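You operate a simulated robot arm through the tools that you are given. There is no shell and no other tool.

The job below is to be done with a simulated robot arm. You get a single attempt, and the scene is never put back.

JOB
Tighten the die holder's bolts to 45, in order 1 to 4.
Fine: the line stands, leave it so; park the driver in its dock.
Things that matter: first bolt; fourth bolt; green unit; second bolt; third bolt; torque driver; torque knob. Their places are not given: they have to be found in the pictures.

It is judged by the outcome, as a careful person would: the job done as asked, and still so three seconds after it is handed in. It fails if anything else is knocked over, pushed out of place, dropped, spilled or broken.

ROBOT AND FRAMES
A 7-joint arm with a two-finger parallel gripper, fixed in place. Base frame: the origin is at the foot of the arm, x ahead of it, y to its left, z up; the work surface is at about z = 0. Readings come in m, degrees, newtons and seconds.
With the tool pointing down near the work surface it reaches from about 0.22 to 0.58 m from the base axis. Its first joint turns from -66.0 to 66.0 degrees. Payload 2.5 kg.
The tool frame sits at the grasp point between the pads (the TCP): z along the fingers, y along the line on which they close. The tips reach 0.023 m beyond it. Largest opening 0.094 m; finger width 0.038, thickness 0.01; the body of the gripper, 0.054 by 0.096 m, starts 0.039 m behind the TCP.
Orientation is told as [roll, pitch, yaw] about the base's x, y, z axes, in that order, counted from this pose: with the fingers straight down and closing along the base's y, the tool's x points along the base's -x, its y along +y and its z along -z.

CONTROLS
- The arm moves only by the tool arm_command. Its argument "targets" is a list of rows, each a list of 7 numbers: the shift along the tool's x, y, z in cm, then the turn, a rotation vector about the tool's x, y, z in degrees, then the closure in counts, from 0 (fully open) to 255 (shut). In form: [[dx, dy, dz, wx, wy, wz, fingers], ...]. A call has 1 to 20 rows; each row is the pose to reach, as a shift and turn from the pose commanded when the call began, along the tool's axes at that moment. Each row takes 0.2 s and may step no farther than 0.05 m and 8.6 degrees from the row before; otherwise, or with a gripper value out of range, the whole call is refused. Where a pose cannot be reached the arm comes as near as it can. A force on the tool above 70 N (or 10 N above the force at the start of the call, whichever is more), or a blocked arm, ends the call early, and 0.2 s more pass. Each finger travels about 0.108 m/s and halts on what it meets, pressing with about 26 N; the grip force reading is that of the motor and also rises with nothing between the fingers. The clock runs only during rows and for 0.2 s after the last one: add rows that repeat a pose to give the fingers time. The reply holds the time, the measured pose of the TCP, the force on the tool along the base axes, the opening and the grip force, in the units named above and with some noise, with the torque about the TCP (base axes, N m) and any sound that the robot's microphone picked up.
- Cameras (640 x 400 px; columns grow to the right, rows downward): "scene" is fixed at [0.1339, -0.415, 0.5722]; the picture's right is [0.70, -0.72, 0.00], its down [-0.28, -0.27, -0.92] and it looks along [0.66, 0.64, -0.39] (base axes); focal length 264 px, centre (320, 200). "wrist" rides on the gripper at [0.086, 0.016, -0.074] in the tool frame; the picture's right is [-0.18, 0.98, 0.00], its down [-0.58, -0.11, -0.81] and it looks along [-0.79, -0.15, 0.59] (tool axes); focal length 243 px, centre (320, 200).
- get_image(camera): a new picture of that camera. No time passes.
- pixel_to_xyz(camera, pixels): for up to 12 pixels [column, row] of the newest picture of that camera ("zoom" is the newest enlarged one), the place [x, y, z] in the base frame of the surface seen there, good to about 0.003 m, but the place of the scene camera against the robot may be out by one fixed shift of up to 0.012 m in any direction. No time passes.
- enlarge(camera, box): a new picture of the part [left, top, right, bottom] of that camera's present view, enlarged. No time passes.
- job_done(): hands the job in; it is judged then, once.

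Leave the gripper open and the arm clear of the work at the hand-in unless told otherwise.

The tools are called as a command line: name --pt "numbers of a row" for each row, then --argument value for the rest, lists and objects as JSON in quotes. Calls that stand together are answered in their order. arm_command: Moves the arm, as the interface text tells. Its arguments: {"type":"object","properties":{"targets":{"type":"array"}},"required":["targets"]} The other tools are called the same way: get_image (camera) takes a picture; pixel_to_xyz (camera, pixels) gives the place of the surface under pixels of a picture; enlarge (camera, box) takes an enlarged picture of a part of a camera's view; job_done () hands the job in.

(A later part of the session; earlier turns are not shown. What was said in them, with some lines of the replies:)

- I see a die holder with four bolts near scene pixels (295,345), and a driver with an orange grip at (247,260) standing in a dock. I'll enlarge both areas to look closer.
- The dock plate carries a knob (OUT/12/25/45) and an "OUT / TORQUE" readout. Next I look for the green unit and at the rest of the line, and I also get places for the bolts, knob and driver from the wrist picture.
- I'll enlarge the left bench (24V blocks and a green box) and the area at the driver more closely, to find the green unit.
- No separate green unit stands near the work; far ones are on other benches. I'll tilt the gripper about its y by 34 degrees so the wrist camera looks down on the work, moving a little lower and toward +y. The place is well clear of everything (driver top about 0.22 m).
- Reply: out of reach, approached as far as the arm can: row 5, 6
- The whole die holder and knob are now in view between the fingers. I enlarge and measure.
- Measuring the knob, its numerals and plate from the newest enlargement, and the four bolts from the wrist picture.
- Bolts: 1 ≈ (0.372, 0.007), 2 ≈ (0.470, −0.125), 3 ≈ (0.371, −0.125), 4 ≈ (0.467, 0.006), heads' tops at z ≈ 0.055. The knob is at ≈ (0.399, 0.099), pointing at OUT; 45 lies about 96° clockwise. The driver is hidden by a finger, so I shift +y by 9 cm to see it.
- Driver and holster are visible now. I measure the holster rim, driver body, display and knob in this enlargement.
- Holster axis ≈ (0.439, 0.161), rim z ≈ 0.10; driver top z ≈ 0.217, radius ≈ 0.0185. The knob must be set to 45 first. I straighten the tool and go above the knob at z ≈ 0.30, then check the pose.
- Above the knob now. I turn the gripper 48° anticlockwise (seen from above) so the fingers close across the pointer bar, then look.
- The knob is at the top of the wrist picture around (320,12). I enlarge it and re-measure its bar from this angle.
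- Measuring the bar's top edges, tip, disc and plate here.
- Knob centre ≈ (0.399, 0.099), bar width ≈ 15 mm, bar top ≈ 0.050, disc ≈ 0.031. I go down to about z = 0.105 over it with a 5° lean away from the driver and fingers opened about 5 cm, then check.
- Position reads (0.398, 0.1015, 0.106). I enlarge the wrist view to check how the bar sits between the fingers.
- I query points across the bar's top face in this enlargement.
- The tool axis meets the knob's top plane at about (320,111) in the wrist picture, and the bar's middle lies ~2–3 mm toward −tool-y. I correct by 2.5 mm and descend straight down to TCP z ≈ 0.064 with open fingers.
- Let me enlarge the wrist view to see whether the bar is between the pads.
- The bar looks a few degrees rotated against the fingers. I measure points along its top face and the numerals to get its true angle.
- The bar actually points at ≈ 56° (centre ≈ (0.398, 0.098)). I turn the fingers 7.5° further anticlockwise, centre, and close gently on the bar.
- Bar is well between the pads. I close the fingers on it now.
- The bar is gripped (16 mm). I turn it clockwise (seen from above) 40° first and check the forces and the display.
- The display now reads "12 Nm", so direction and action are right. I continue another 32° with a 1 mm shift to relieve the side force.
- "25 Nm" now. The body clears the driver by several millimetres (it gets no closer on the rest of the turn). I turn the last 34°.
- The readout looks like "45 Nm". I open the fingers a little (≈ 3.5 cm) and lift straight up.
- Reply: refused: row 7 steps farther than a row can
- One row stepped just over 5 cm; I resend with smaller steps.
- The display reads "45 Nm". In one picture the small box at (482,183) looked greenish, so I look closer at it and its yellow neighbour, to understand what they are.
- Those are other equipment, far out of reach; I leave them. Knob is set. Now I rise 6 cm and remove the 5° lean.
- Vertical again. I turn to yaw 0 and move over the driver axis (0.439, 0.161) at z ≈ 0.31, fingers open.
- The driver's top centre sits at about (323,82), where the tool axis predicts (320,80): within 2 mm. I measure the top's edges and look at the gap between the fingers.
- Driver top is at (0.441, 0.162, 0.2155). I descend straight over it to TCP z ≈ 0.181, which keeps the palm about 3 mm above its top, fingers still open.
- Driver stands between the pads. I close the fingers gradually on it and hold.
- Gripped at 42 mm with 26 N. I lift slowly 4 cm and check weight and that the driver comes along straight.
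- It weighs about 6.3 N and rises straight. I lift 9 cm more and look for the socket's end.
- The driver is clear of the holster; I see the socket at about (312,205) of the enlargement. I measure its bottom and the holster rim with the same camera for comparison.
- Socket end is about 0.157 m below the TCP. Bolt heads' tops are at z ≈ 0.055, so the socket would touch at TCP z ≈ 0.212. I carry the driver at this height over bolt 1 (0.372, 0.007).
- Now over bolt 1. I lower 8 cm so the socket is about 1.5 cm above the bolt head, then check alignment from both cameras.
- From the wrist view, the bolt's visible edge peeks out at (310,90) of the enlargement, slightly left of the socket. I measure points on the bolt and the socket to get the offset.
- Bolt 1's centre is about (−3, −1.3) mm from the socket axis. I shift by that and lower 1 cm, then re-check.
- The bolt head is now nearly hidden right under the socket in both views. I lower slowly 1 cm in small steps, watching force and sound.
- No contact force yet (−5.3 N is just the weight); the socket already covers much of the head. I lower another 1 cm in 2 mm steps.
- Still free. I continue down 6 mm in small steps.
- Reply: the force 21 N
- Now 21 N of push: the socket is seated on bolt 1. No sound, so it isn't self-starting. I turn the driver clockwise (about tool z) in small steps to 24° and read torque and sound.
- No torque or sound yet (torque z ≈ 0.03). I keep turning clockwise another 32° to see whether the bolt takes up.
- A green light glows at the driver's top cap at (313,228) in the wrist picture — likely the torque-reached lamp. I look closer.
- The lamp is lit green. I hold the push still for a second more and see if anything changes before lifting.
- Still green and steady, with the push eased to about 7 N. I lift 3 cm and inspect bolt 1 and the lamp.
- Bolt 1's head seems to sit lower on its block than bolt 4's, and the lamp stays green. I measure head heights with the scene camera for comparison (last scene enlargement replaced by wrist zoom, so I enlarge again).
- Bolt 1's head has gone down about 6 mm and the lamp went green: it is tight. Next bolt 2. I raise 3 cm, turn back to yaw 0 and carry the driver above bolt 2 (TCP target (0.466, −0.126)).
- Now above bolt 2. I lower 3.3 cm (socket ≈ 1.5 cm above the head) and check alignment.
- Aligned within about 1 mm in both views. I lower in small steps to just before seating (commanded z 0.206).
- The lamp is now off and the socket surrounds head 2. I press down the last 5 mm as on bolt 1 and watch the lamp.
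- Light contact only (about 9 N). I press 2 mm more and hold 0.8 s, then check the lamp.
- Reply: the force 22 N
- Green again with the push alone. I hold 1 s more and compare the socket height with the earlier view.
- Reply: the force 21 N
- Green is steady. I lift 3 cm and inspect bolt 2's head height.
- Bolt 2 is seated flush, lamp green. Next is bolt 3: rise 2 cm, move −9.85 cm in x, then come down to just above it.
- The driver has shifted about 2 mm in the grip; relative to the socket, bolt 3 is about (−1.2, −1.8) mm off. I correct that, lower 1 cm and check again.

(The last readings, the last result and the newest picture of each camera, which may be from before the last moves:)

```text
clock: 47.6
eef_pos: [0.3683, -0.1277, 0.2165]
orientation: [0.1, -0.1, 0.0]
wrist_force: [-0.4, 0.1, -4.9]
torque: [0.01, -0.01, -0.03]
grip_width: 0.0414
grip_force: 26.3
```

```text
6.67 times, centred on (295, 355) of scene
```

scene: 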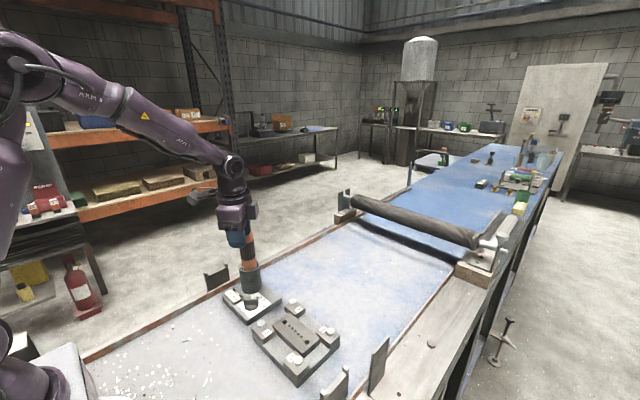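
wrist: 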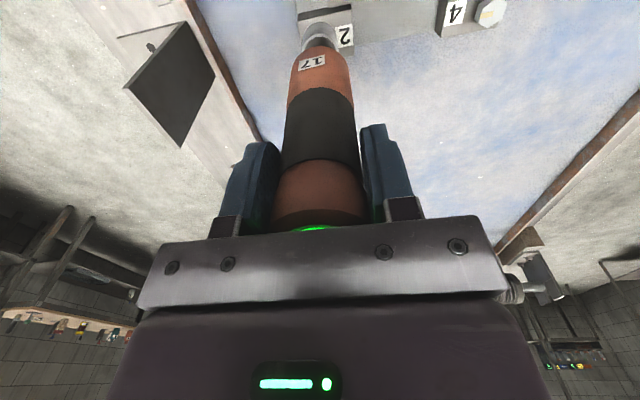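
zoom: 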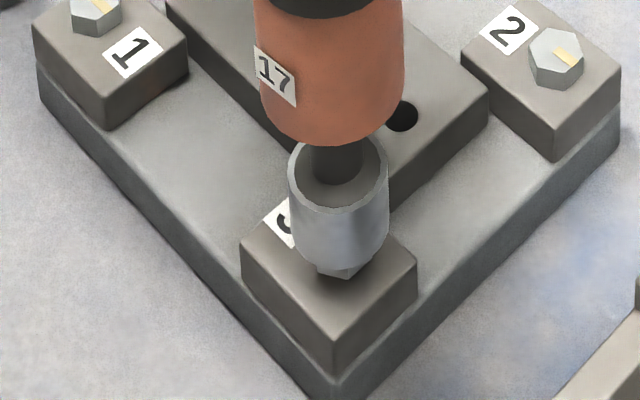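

Aligned in both views. I lower in small steps to the seating height.

arm_command --pt "0 0 0.3 0 0 0 235" --pt "0 0 0.6 0 0 0 235" --pt "0 0 0.9 0 0 0 235" --pt "0 0 1.2 0 0 0 235" --pt "0 0 1.4 0 0 0 235" --pt "0 0 1.6 0 0 0 235" --pt "0 0 1.6 0 0 0 235"

get_image --camera "wrist"

enlarge --camera "scene" --box '[265, 325, 325, 385]'

```text
clock: 49.2
eef_pos: [0.3677, -0.128, 0.2013]
orientation: [0.1, 0.0, 0.1]
wrist_force: [1.7, -0.9, -4.8]
torque: [-0.03, 0.05, -0.03]
grip_width: 0.0418
grip_force: 25.9
```

```text
taken
```

wrist: 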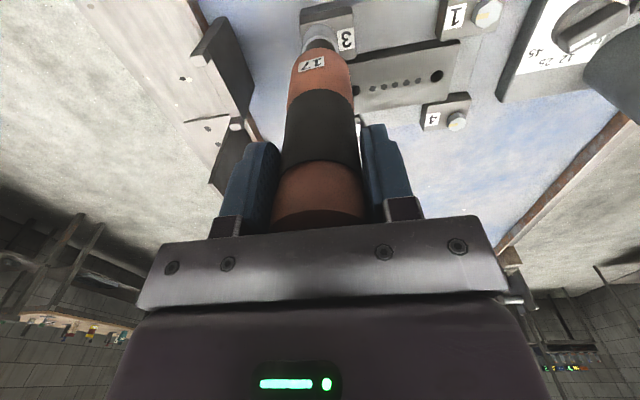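

```text
6.67 times, centred on (295, 355) of scene
```

zoom: 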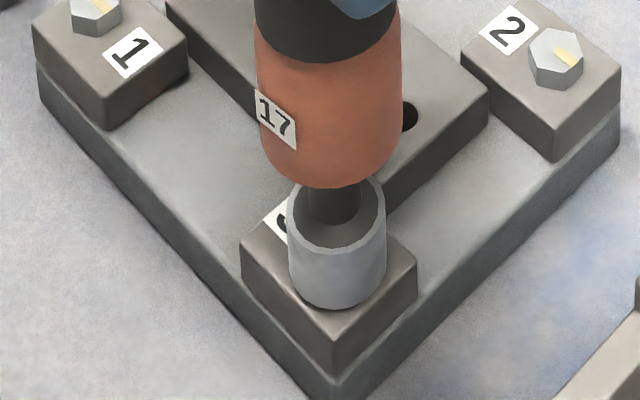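

Lamp off again, the socket is over head 3 without side force. I press 4 mm further in small steps and hold.

arm_command --pt "0 0 0.15 0 0 0 235" --pt "0 0 0.3 0 0 0 235" --pt "0 0 0.4 0 0 0 235" --pt "0 0 0.4 0 0 0 235" --pt "0 0 0.4 0 0 0 235"

get_image --camera "wrist"

```text
clock: 50.4
eef_pos: [0.3683, -0.1264, 0.1995]
orientation: [0.1, -0.2, 0.2]
wrist_force: [-3.3, 4.2, 19.6]
torque: [0.57, 0.36, 0.03]
grip_width: 0.0417
grip_force: 26.0
```

```text
taken
```

wrist: 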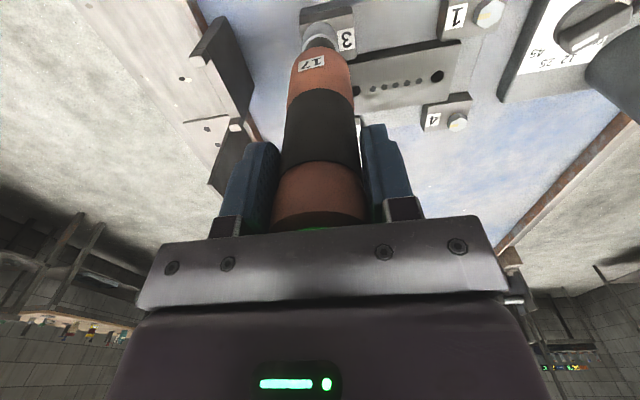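

Green again under 20 N of push. I hold a second more, then lift 3 cm and inspect bolt 3.

arm_command --pt "0 0 0 0 0 0 235" --pt "0 0 0 0 0 0 235" --pt "0 0 0 0 0 0 235" --pt "0 0 0 0 0 0 235" --pt "0 0 -0.5 0 0 0 235" --pt "0 0 -1.5 0 0 0 235" --pt "0 0 -3.2 0 0 0 235" --pt "0 0 -3.2 0 0 0 235"

get_image --camera "wrist"

enlarge --camera "scene" --box '[265, 325, 325, 385]'

```text
clock: 52.2
eef_pos: [0.3671, -0.1266, 0.2297]
orientation: [0.0, 0.1, 0.0]
wrist_force: [0.3, -0.2, -6.7]
torque: [0.01, -0.02, -0.01]
grip_width: 0.0415
grip_force: 25.7
```

```text
taken
```

wrist: 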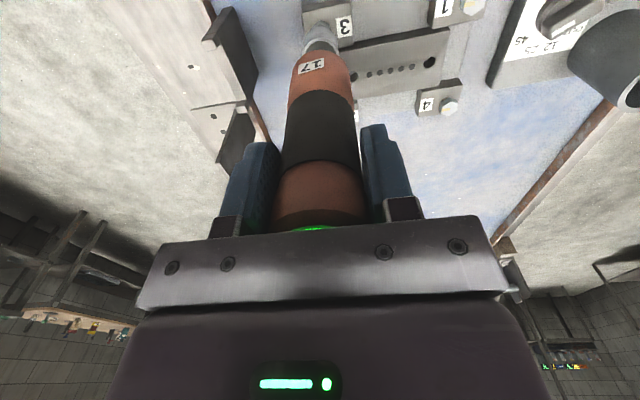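

```text
6.67 times, centred on (295, 355) of scene
```

zoom: 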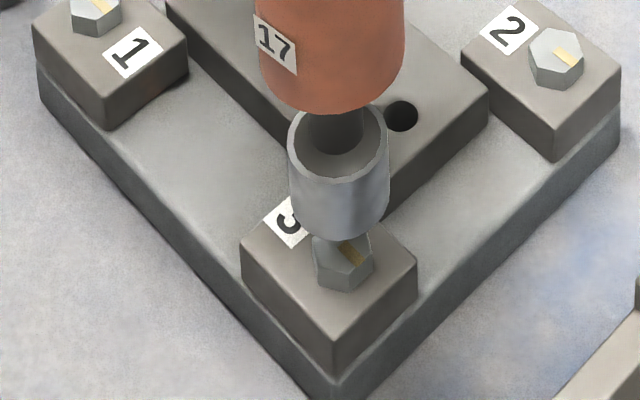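

Bolt 3 is seated. Last, bolt 4: rise 2 cm, traverse (+9.63, +13.0 cm in base), come down to just above it.

arm_command --pt "0 0 -2 0 0 0 235" --pt "-1.6 2.2 -2 0 0 0 235" --pt "-3.6 4.9 -2 0 0 0 235" --pt "-5.6 7.6 -2 0 0 0 235" --pt "-7.6 10.3 -2 0 0 0 235" --pt "-9.0 12.2 -2 0 0 0 235" --pt "-9.63 13.02 -2 0 0 0 235" --pt "-9.63 13.02 -1 0 0 0 235" --pt "-9.63 13.02 0.3 0 0 0 235" --pt "-9.63 13.02 0.3 0 0 0 235"

enlarge --camera "wrist" --box '[260, 0, 380, 80]'

enlarge --camera "scene" --box '[265, 285, 325, 345]'

```text
clock: 54.4
eef_pos: [0.4649, 0.0044, 0.2269]
orientation: [0.1, 0.1, 0.0]
wrist_force: [0.4, -0.1, -5.1]
torque: [-0.02, 0.03, -0.02]
grip_width: 0.0415
grip_force: 26.3
```

```text
5.00 times, centred on (320, 40) of wrist
```

zoom: 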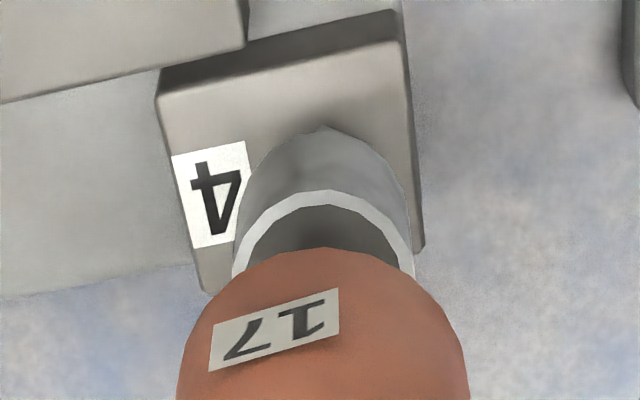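

```text
6.67 times, centred on (295, 315) of scene
```

zoom: 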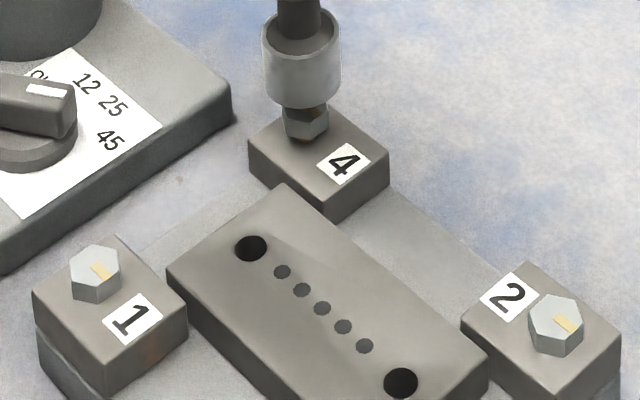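

Relative to the socket, bolt 4 is about (+1.6, +0.9) mm. I correct, lower 1 cm and re-check.

arm_command --pt "-0.16 0.09 0 0 0 0 235" --pt "-0.16 0.09 0.5 0 0 0 235" --pt "-0.16 0.09 0.9 0 0 0 235" --pt "-0.16 0.09 0.9 0 0 0 235"

enlarge --camera "wrist" --box '[260, 0, 380, 80]'

enlarge --camera "scene" --box '[270, 285, 320, 335]'

```text
clock: 55.4
eef_pos: [0.4668, 0.005, 0.219]
orientation: [0.1, 0.1, 0.1]
wrist_force: [-0.4, -0.6, -5.7]
torque: [0.01, 0.0, -0.02]
grip_width: 0.0413
grip_force: 25.9
```

```text
5.00 times, centred on (320, 40) of wrist
```

zoom: 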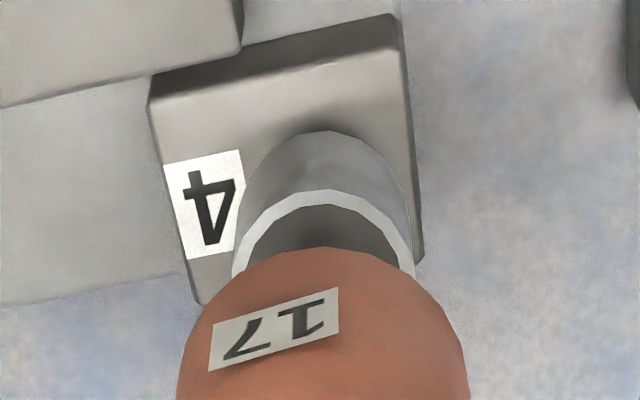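

```text
8.00 times, centred on (295, 310) of scene
```

zoom: 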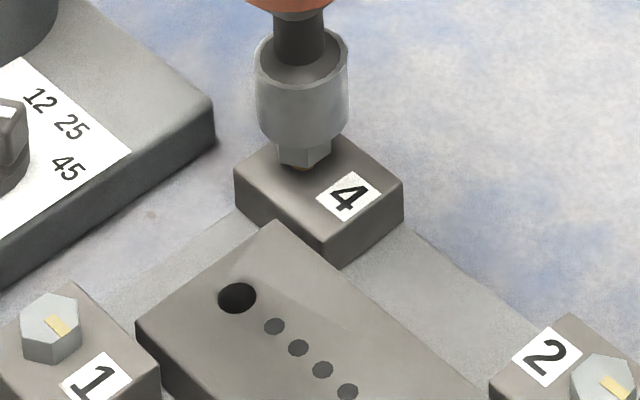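

Well aligned. I lower to the seating height in small steps.

arm_command --pt "0 0 0.3 0 0 0 235" --pt "0 0 0.6 0 0 0 235" --pt "0 0 0.9 0 0 0 235" --pt "0 0 1.2 0 0 0 235" --pt "0 0 1.4 0 0 0 235" --pt "0 0 1.6 0 0 0 235" --pt "0 0 1.6 0 0 0 235"

get_image --camera "wrist"

enlarge --camera "scene" --box '[270, 285, 320, 335]'

```text
clock: 57.0
eef_pos: [0.4666, 0.0046, 0.2035]
orientation: [0.1, 0.1, 0.0]
wrist_force: [-1.1, -0.1, -5.5]
torque: [0.0, 0.02, 0.0]
grip_width: 0.0415
grip_force: 25.6
```

```text
taken
```

wrist: 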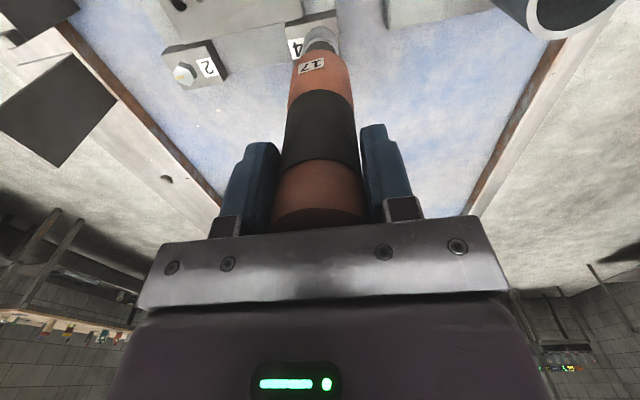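

```text
8.00 times, centred on (295, 310) of scene
```

zoom: 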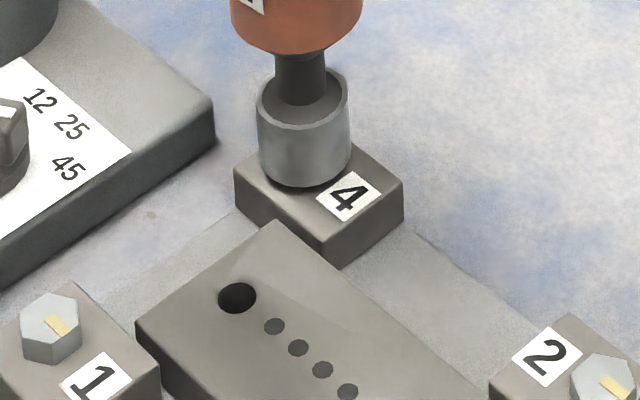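

Lamp is off, socket over head 4. I press 4 mm further and hold.

arm_command --pt "0 0 0.15 0 0 0 235" --pt "0 0 0.3 0 0 0 235" --pt "0 0 0.4 0 0 0 235" --pt "0 0 0.4 0 0 0 235" --pt "0 0 0.4 0 0 0 235"

get_image --camera "wrist"

```text
clock: 58.2
eef_pos: [0.4662, 0.0052, 0.2005]
orientation: [0.1, -0.1, 0.0]
wrist_force: [-3.0, -0.3, 9.7]
torque: [-0.15, 0.62, 0.0]
grip_width: 0.0416
grip_force: 25.8
```

```text
taken
```

wrist: 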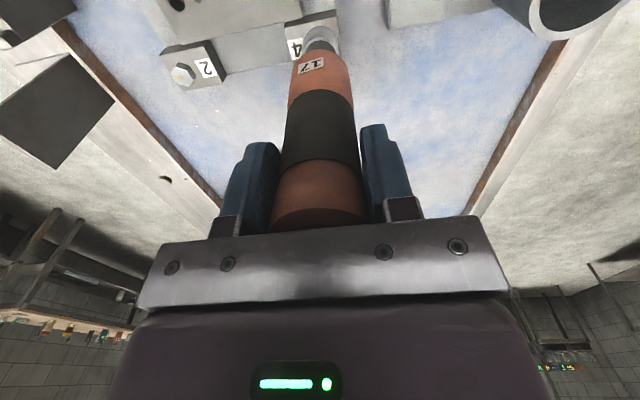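

Only about 15 N of push so far and no lamp. I press 2 mm more and hold 1 s.

arm_command --pt "0 0 0.1 0 0 0 235" --pt "0 0 0.2 0 0 0 235" --pt "0 0 0.2 0 0 0 235" --pt "0 0 0.2 0 0 0 235" --pt "0 0 0.2 0 0 0 235"

get_image --camera "wrist"

```text
clock: 59.4
eef_pos: [0.4664, 0.0063, 0.1973]
orientation: [0.0, -0.2, 0.0]
wrist_force: [3.7, -3.5, 19.8]
torque: [-0.47, -0.41, -0.06]
grip_width: 0.0418
grip_force: 26.4
```

```text
taken
```

wrist: 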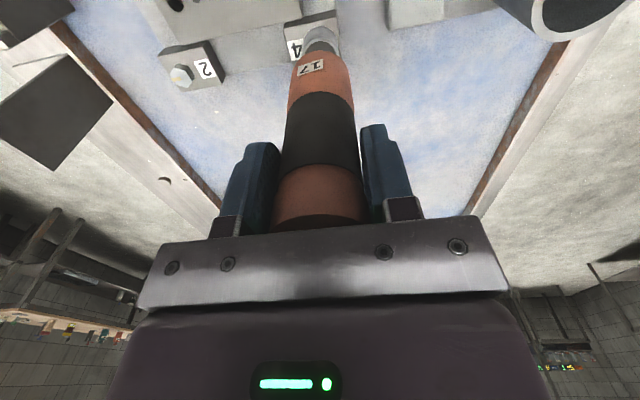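

No green visible, but the driver may have slid up so the lamp hides behind the palm. I enlarge there and look at the socket.

enlarge --camera "wrist" --box '[250, 195, 380, 245]'

enlarge --camera "scene" --box '[270, 285, 320, 335]'

enlarge --camera "scene" --box '[260, 210, 330, 290]'

```text
4.92 times, centred on (315, 220) of wrist
```

zoom: 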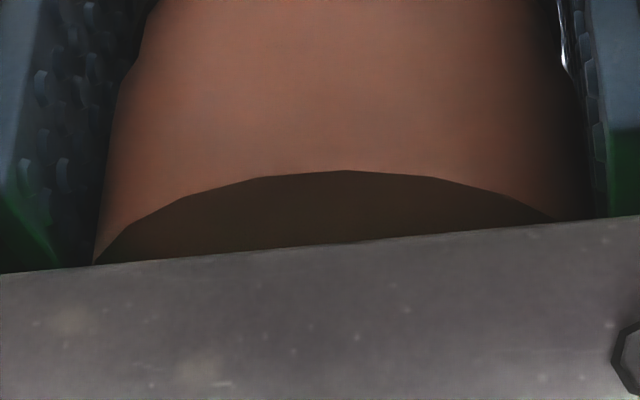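

```text
8.00 times, centred on (295, 310) of scene
```

zoom: 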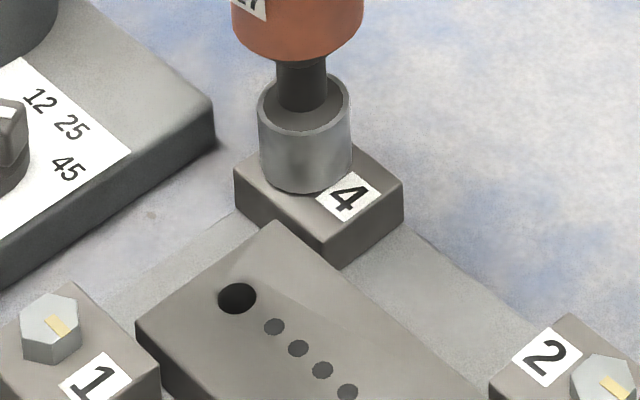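

```text
5.00 times, centred on (295, 250) of scene
```

zoom: 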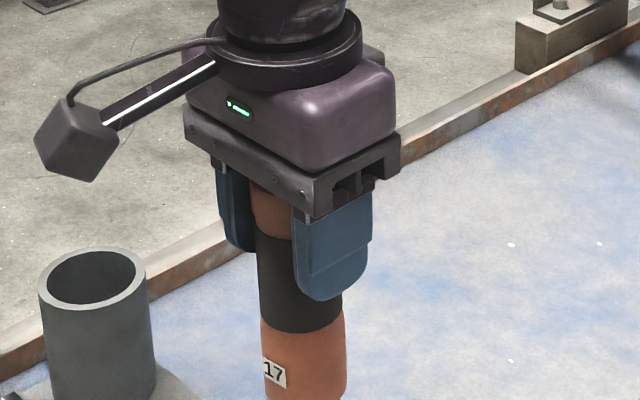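

The cap is hidden but a green glow shows on both fingers' inner sides, so the lamp is lit. I hold another second, lift 3 cm, and inspect bolt 4.

arm_command --pt "0 0 0 0 0 0 235" --pt "0 0 0 0 0 0 235" --pt "0 0 0 0 0 0 235" --pt "0 0 0 0 0 0 235" --pt "0 0 -0.5 0 0 0 235" --pt "0 0 -1.5 0 0 0 235" --pt "0 0 -3.4 0 0 0 235" --pt "0 0 -3.4 0 0 0 235"

enlarge --camera "wrist" --box '[250, 195, 380, 245]'

enlarge --camera "scene" --box '[240, 285, 340, 365]'

get_image --camera "wrist"

```text
clock: 61.2
eef_pos: [0.4664, 0.0061, 0.2309]
orientation: [0.1, 0.1, 0.0]
wrist_force: [-0.4, 0.4, -5.8]
torque: [-0.02, 0.02, -0.02]
grip_width: 0.0415
grip_force: 25.9
```

```text
4.92 times, centred on (315, 220) of wrist
```

zoom: 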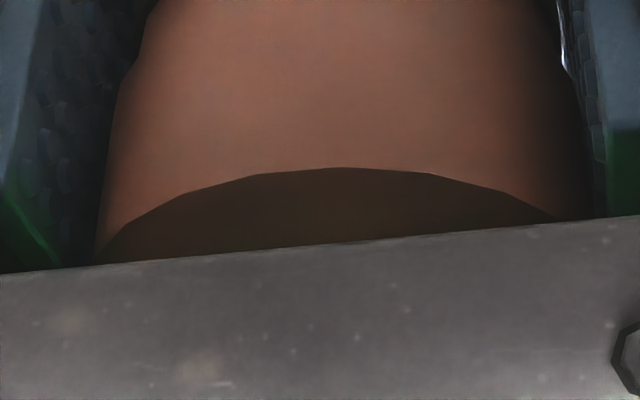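

```text
5.00 times, centred on (290, 325) of scene
```

zoom: 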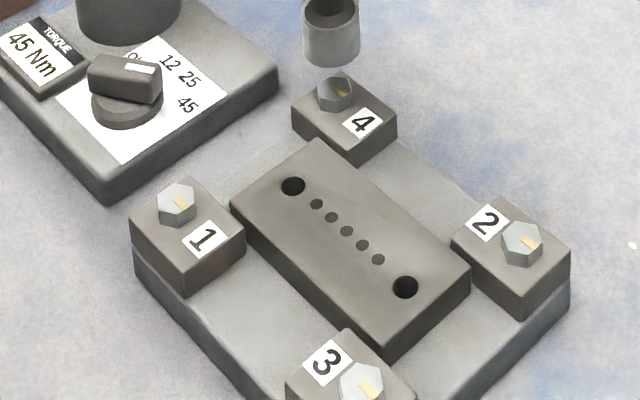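

```text
taken
```

wrist: 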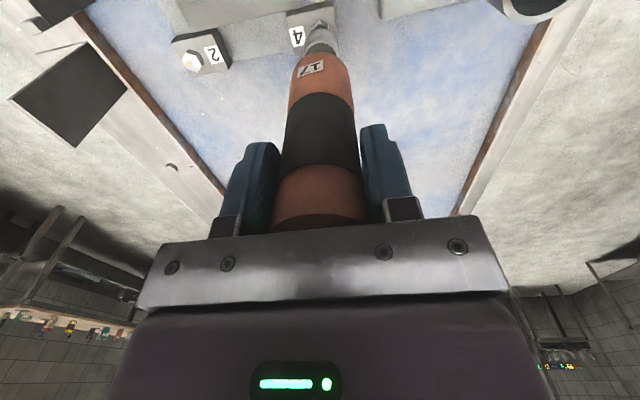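

Bolt 4 is seated like the others; all four heads are down. Now I dock the driver: raise 7.5 cm, then traverse to above the holster (original TCP there was (0.4403, 0.1613)).

arm_command --pt "0 0 -3.5 0 0 0 235" --pt "0 0 -7.5 0 0 0 235" --pt "0.3 2.0 -7.5 0 0 0 235" --pt "0.9 5.5 -7.5 0 0 0 235" --pt "1.5 9.0 -7.5 0 0 0 235" --pt "2.1 12.5 -7.5 0 0 0 235" --pt "2.5 14.8 -7.5 0 0 0 235" --pt "2.61 15.56 -7.5 0 0 0 235" --pt "2.61 15.56 -7.5 0 0 0 235" --pt "2.61 15.56 -7.5 0 0 0 235"

get_image --camera "wrist"

enlarge --camera "wrist" --box '[260, 0, 380, 80]'

enlarge --camera "scene" --box '[200, 190, 300, 310]'

```text
clock: 63.4
eef_pos: [0.4396, 0.1601, 0.3059]
orientation: [0.1, 0.1, 0.0]
wrist_force: [0.3, 0.3, -5.0]
torque: [0.0, -0.03, -0.04]
grip_width: 0.0414
grip_force: 26.2
```

```text
taken
```

wrist: 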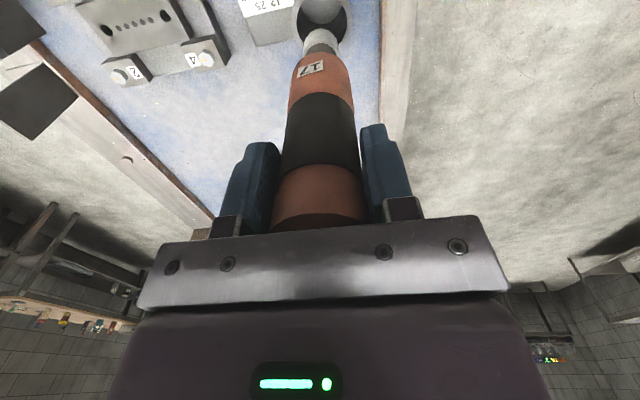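

```text
5.00 times, centred on (320, 40) of wrist
```

zoom: 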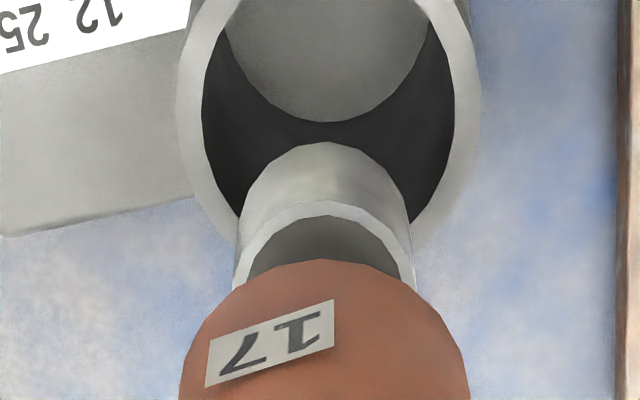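

```text
3.33 times, centred on (250, 250) of scene
```

zoom: 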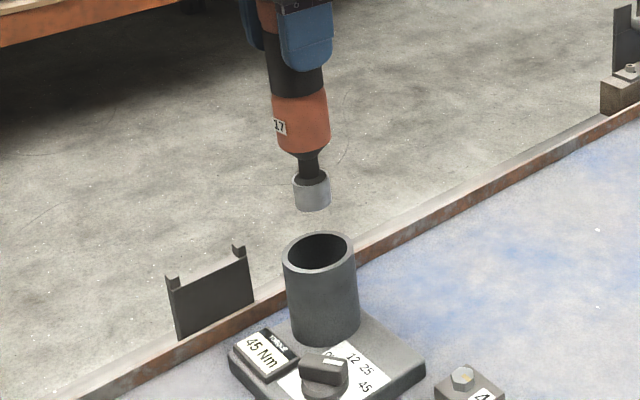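

The driver slipped forward slightly in the grip during the presses, so I re-measure socket versus holster rim in this wrist enlargement before going down.

enlarge --camera "wrist" --box '[260, 0, 380, 80]'

pixel_to_xyz --camera "zoom" --pixels '[[188, 110], [468, 110], [195, 60], [463, 60], [225, 215], [425, 215], [322, 150], [248, 200], [400, 200], [322, 195], [320, 60], [322, 208]]'

enlarge --camera "scene" --box '[220, 225, 280, 290]'

```text
5.00 times, centred on (320, 40) of wrist
```

zoom: 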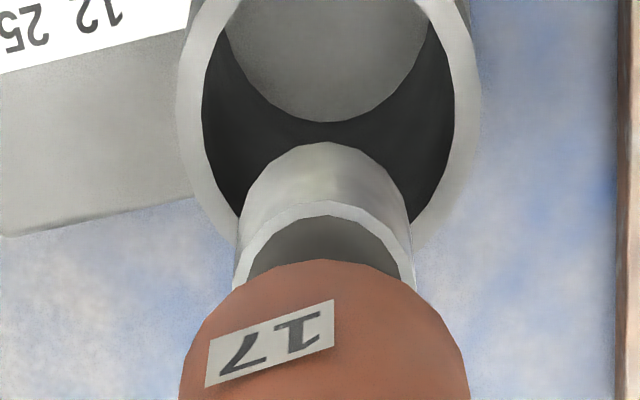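

```text
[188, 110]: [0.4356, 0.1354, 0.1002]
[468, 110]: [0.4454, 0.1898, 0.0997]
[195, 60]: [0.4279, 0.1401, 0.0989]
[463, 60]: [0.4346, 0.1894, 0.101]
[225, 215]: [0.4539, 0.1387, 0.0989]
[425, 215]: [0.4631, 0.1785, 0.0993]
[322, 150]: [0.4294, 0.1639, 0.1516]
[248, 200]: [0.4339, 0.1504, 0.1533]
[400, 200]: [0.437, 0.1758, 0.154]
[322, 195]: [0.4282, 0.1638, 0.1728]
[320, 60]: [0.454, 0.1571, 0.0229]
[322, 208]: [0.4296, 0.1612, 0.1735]
```

```text
6.15 times, centred on (250, 258) of scene
```

zoom: 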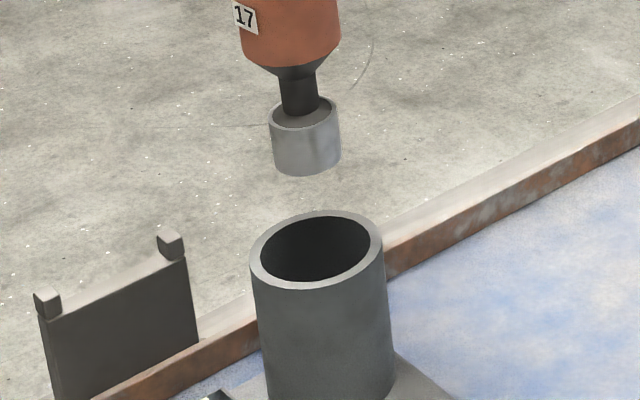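

Socket centre ≈ (0.443, 0.163), holster centre ≈ (0.442, 0.1625): aligned within about 1 mm. I shift 0.7 mm and lower 8 cm gently so the socket enters the holster, then check force.

arm_command --pt "0.07 0 1.5 0 0 0 235" --pt "0.07 0 3.5 0 0 0 235" --pt "0.07 0 5 0 0 0 235" --pt "0.07 0 6.5 0 0 0 235" --pt "0.07 0 8 0 0 0 235" --pt "0.07 0 8 0 0 0 235"

enlarge --camera "wrist" --box '[250, 0, 390, 100]'

enlarge --camera "scene" --box '[220, 225, 280, 290]'

```text
clock: 64.8
eef_pos: [0.4385, 0.1615, 0.2273]
orientation: [0.1, 0.1, 0.1]
wrist_force: [-0.4, -0.2, -5.9]
torque: [-0.03, -0.02, 0.0]
grip_width: 0.0412
grip_force: 26.1
```

```text
4.00 times, centred on (320, 50) of wrist
```

zoom: 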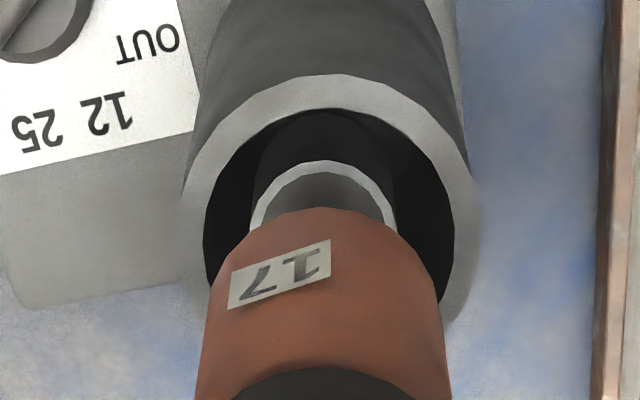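

```text
6.15 times, centred on (250, 258) of scene
```

zoom: 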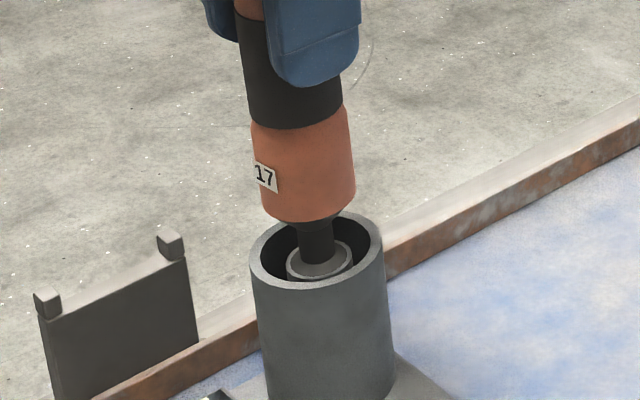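

The socket sits centred in the holster with no side force. I lower another 4 cm slowly.

arm_command --pt "0 0 1 0 0 0 235" --pt "0 0 2 0 0 0 235" --pt "0 0 3 0 0 0 235" --pt "0 0 3.8 0 0 0 235" --pt "0 0 3.8 0 0 0 235"

enlarge --camera "scene" --box '[210, 225, 290, 310]'

enlarge --camera "wrist" --box '[250, 0, 390, 100]'

```text
clock: 66.0
eef_pos: [0.4377, 0.1595, 0.1874]
orientation: [0.1, 0.0, 0.1]
wrist_force: [0.4, 0.2, -4.8]
torque: [-0.04, 0.01, 0.0]
grip_width: 0.0412
grip_force: 26.2
```

```text
4.71 times, centred on (250, 268) of scene
```

zoom: 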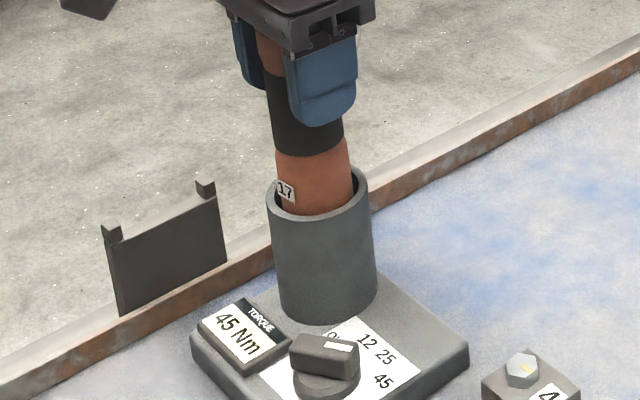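

```text
4.00 times, centred on (320, 50) of wrist
```

zoom: 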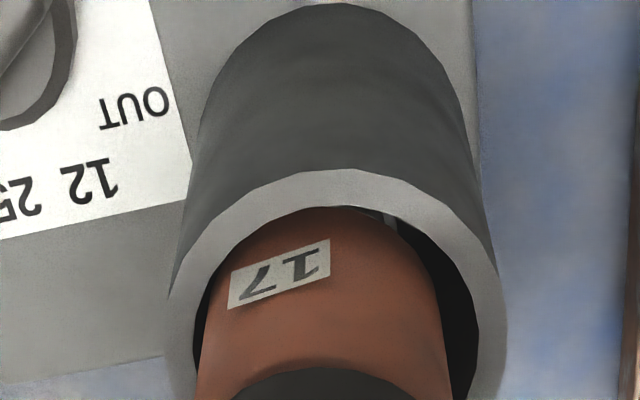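

No contact yet, but the driver looks about 2 mm toward −x inside the holster. I shift +2 mm in x and +0.8 mm in y and check the gap.

arm_command --pt "-0.1 0.04 0 0 0 0 235" --pt "-0.2 0.08 0 0 0 0 235" --pt "-0.2 0.08 0 0 0 0 235"

enlarge --camera "scene" --box '[220, 240, 280, 300]'

enlarge --camera "wrist" --box '[250, 0, 390, 100]'

```text
clock: 66.8
eef_pos: [0.4417, 0.1613, 0.1882]
orientation: [0.1, 0.0, 0.1]
wrist_force: [0.3, 0.1, -6.2]
torque: [0.01, 0.05, -0.01]
grip_width: 0.0414
grip_force: 26.1
```

```text
6.67 times, centred on (250, 270) of scene
```

zoom: 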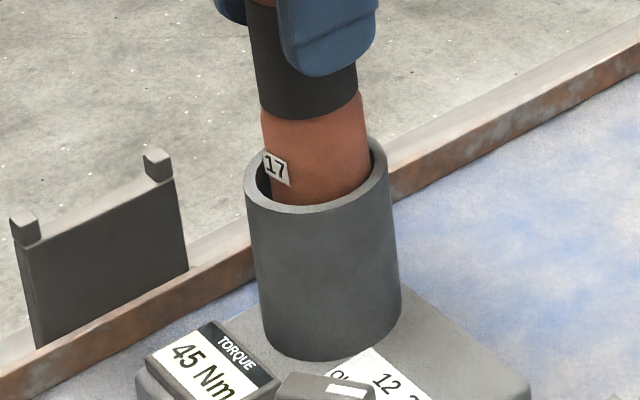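

```text
4.00 times, centred on (320, 50) of wrist
```

zoom: 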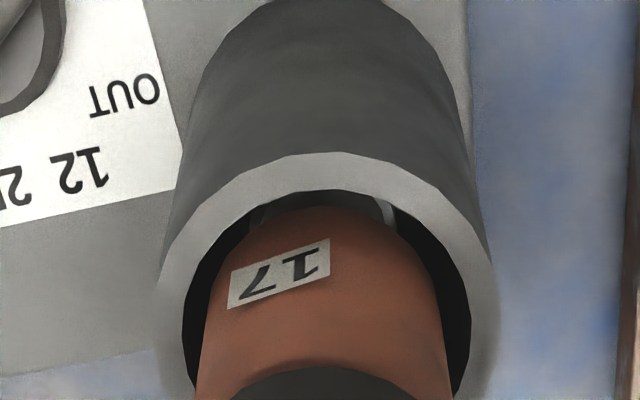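

Centred now in both views. I lower in 2 mm steps until the driver rests on the dock's floor.

arm_command --pt "0 0 0.2 0 0 0 235" --pt "0 0 0.4 0 0 0 235" --pt "0 0 0.5 0 0 0 235" --pt "0 0 0.5 0 0 0 235"

```text
clock: 67.8
eef_pos: [0.4418, 0.1616, 0.1823]
orientation: [0.1, -0.1, 0.1]
wrist_force: [-0.1, -0.3, -6.0]
torque: [-0.04, 0.01, 0.02]
grip_width: 0.0414
grip_force: 26.4
```

No contact yet (−6 N is its weight). I go on in 1 mm steps.

arm_command --pt "0 0 0.1 0 0 0 235" --pt "0 0 0.2 0 0 0 235" --pt "0 0 0.3 0 0 0 235" --pt "0 0 0.3 0 0 0 235"

```text
clock: 68.8
eef_pos: [0.4398, 0.162, 0.1803]
orientation: [0.0, 0.0, 0.1]
wrist_force: [0.1, -0.5, -5.8]
torque: [-0.01, -0.01, 0.01]
grip_width: 0.0416
grip_force: 26.3
```

Still hanging free; the driver had slid up a few mm in the grip. I continue down 3 mm.

arm_command --pt "0 0 0.1 0 0 0 235" --pt "0 0 0.2 0 0 0 235" --pt "0 0 0.3 0 0 0 235" --pt "0 0 0.3 0 0 0 235"

enlarge --camera "scene" --box '[210, 200, 290, 300]'

```text
clock: 69.8
eef_pos: [0.441, 0.1606, 0.179]
orientation: [0.1, -0.2, -0.1]
wrist_force: [-1.7, -2.3, 14.6]
torque: [-0.18, 0.49, -0.05]
grip_width: 0.0418
grip_force: 25.5
```

```text
4.00 times, centred on (250, 250) of scene
```

zoom: 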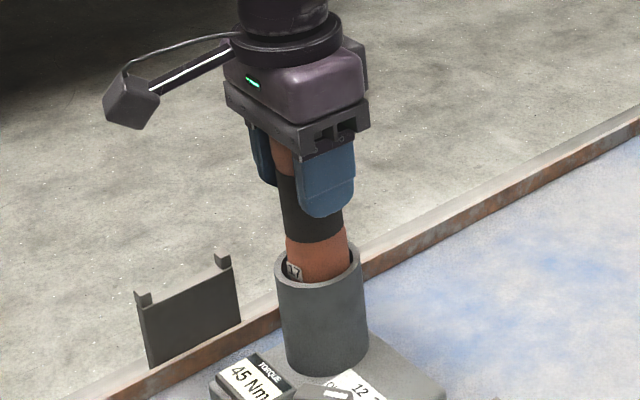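

Contact: +14.6 N, the driver stands on the dock floor. I ease up 1 mm, then open the fingers slowly.

arm_command --pt "0 0 -0.1 0 0 0 235" --pt "0 0 -0.1 0 0 0 235" --pt "0 0 -0.1 0 0 0 150" --pt "0 0 -0.1 0 0 0 120" --pt "0 0 -0.1 0 0 0 80" --pt "0 0 -0.1 0 0 0 40" --pt "0 0 -0.1 0 0 0 0" --pt "0 0 -0.1 0 0 0 0"

get_image --camera "wrist"

enlarge --camera "scene" --box '[210, 200, 290, 300]'

```text
clock: 71.6
eef_pos: [0.4398, 0.1599, 0.1779]
orientation: [0.1, 0.0, 0.1]
wrist_force: [-0.1, 0.1, 0.0]
torque: [0.01, -0.01, 0.01]
grip_width: 0.0938
grip_force: 0.0
```

```text
taken
```

wrist: 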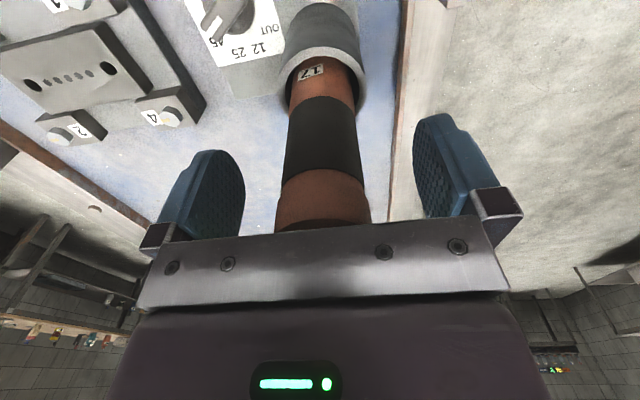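

```text
4.00 times, centred on (250, 250) of scene
```

zoom: 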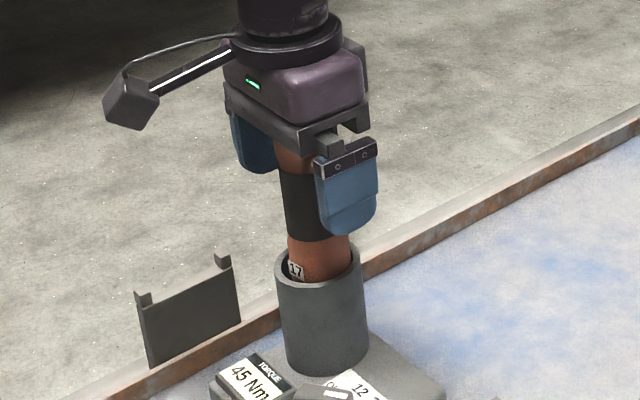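

Released, driver stands free. I rise straight up 14 cm with the fingers open.

arm_command --pt "0 0 -1 0 0 0 0" --pt "0 0 -3 0 0 0 0" --pt "0 0 -6 0 0 0 0" --pt "0 0 -10 0 0 0 0" --pt "0 0 -14 0 0 0 0" --pt "0 0 -14 0 0 0 0"

get_image --camera "scene"

get_image --camera "wrist"

enlarge --camera "scene" --box '[210, 215, 350, 375]'

```text
clock: 73.0
eef_pos: [0.4405, 0.1613, 0.3196]
orientation: [0.1, 0.0, 0.0]
wrist_force: [0.6, -0.2, 0.3]
torque: [-0.02, -0.04, 0.02]
grip_width: 0.0941
grip_force: 0.0
```

```text
taken
```

scene: 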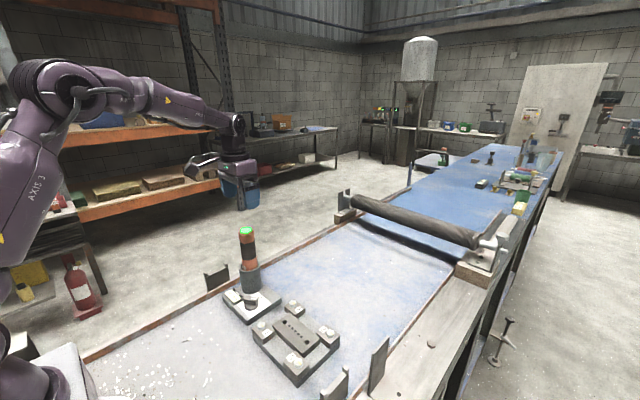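

```text
taken
```

wrist: 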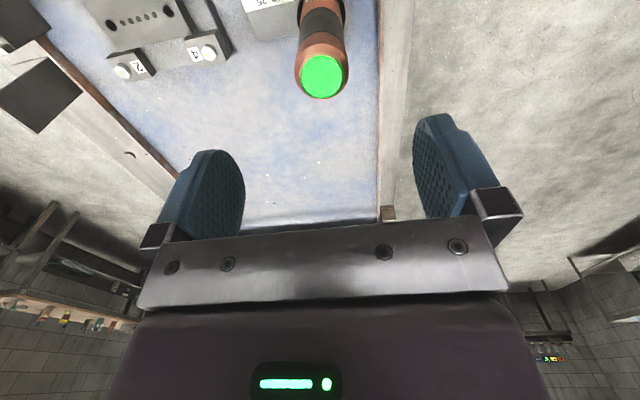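

```text
2.50 times, centred on (280, 295) of scene
```

zoom: 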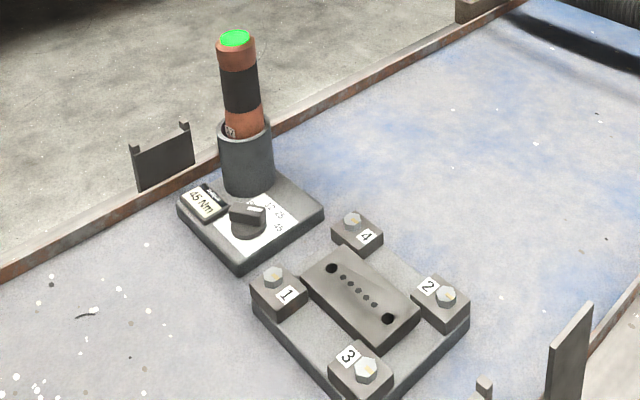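

The driver stands in its dock with its green lamp lit, display 45 Nm. I check all four head heights against their blocks.

enlarge --camera "scene" --box '[250, 295, 345, 370]'

```text
5.33 times, centred on (298, 332) of scene
```

zoom: 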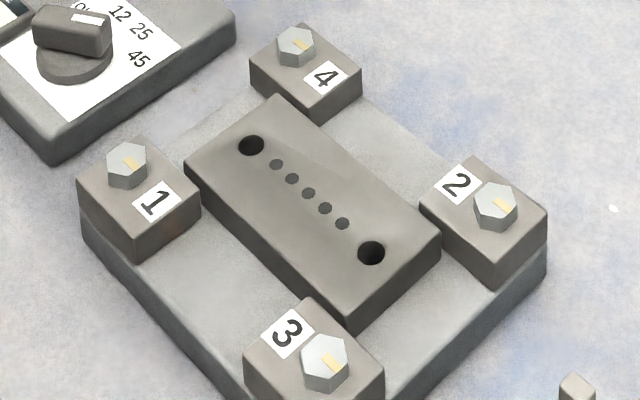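

pixel_to_xyz --camera "zoom" --pixels '[[122, 155], [493, 198], [321, 352], [293, 40], [150, 185], [460, 235], [290, 375], [275, 75]]'

```text
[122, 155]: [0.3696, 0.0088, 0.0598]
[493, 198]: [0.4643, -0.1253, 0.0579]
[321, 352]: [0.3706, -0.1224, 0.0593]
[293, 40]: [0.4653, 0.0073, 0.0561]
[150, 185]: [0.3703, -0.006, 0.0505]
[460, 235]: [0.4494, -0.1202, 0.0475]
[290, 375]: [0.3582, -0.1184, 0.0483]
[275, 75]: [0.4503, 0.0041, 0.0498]
```

All four heads now stand at the same lower height (≈ 6 mm lower than when loose). I withdraw the arm up and back, clear of the work, gripper open.

arm_command --pt "0 0 -4 0 0 0 0" --pt "1 -1 -8 0 0 0 0" --pt "3.5 -4 -10 0 0 0 0" --pt "6 -7.5 -11 0 0 0 0" --pt "8.5 -11 -12 0 0 0 0" --pt "11 -14 -13 0 0 0 0" --pt "12.5 -16 -14 0 0 0 0" --pt "12.5 -16 -14 0 0 0 0"

get_image --camera "scene"

enlarge --camera "scene" --box '[210, 215, 350, 375]'

get_image --camera "wrist"

```text
clock: 74.8
eef_pos: [0.3145, 0.0009, 0.4594]
orientation: [0.1, -0.1, 0.1]
wrist_force: [-0.4, 0.2, 0.3]
torque: [0.0, -0.02, -0.01]
grip_width: 0.0941
grip_force: 0.1
```

```text
taken
```

scene: 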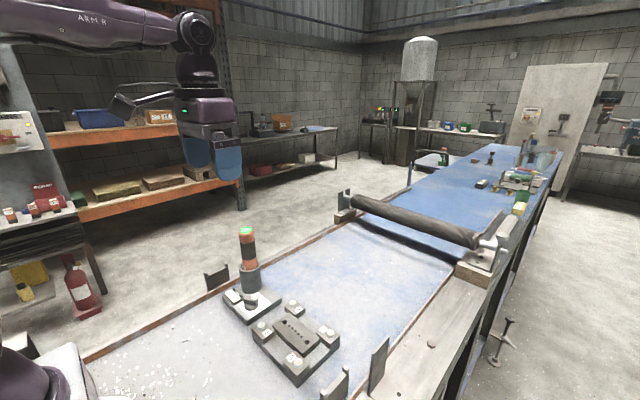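

```text
2.50 times, centred on (280, 295) of scene
```

zoom: 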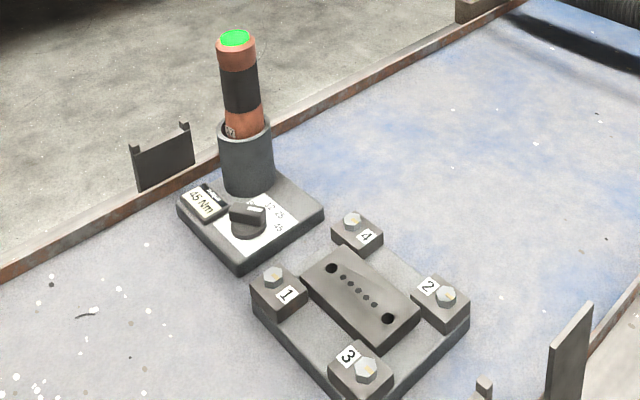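

```text
taken
```

wrist: 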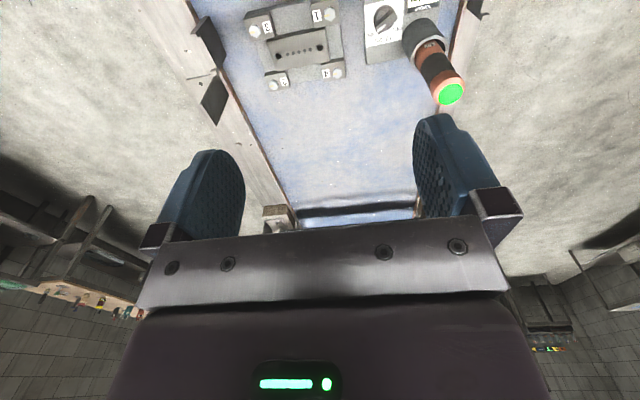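

Everything is in place: display at 45 Nm, bolts 1–4 seated in that order with the lamp going green on each, driver standing in its dock, the line untouched, arm clear and gripper open. I hand the job in.

job_done

```text
The job is handed in.
```

I tightened the die holder's four bolts in order 1 to 4 with the driver set to 45 Nm, then put the driver back in its dock.

- **Torque setting:** I turned the knob from OUT to 45, and the display reads "45 Nm". It is still at 45, since you didn't ask for it to be reset.
- **Bolts:** The driver's lamp went green on each bolt. On bolt 4 the lamp itself was hidden behind the gripper, so I went by its green glow on the fingers. All four heads now sit at about the same height, roughly 6 mm lower than when loose. The green lamp is the only sign of the final torque I had; the microphone picked up no click.
- **Driver:** It slid a few millimetres in the grip while pressing the bolts. I re-centred it before docking, and it now stands in its holster with the lamp still green.
- **Line:** I left the line stopped and touched nothing on it. I never identified the "green unit" for certain. The job didn't call for using it, and the green items I could see on the benches were out of reach.

I saw nothing knocked over or out of place in the last pictures. The arm is clear of the work with the gripper open.
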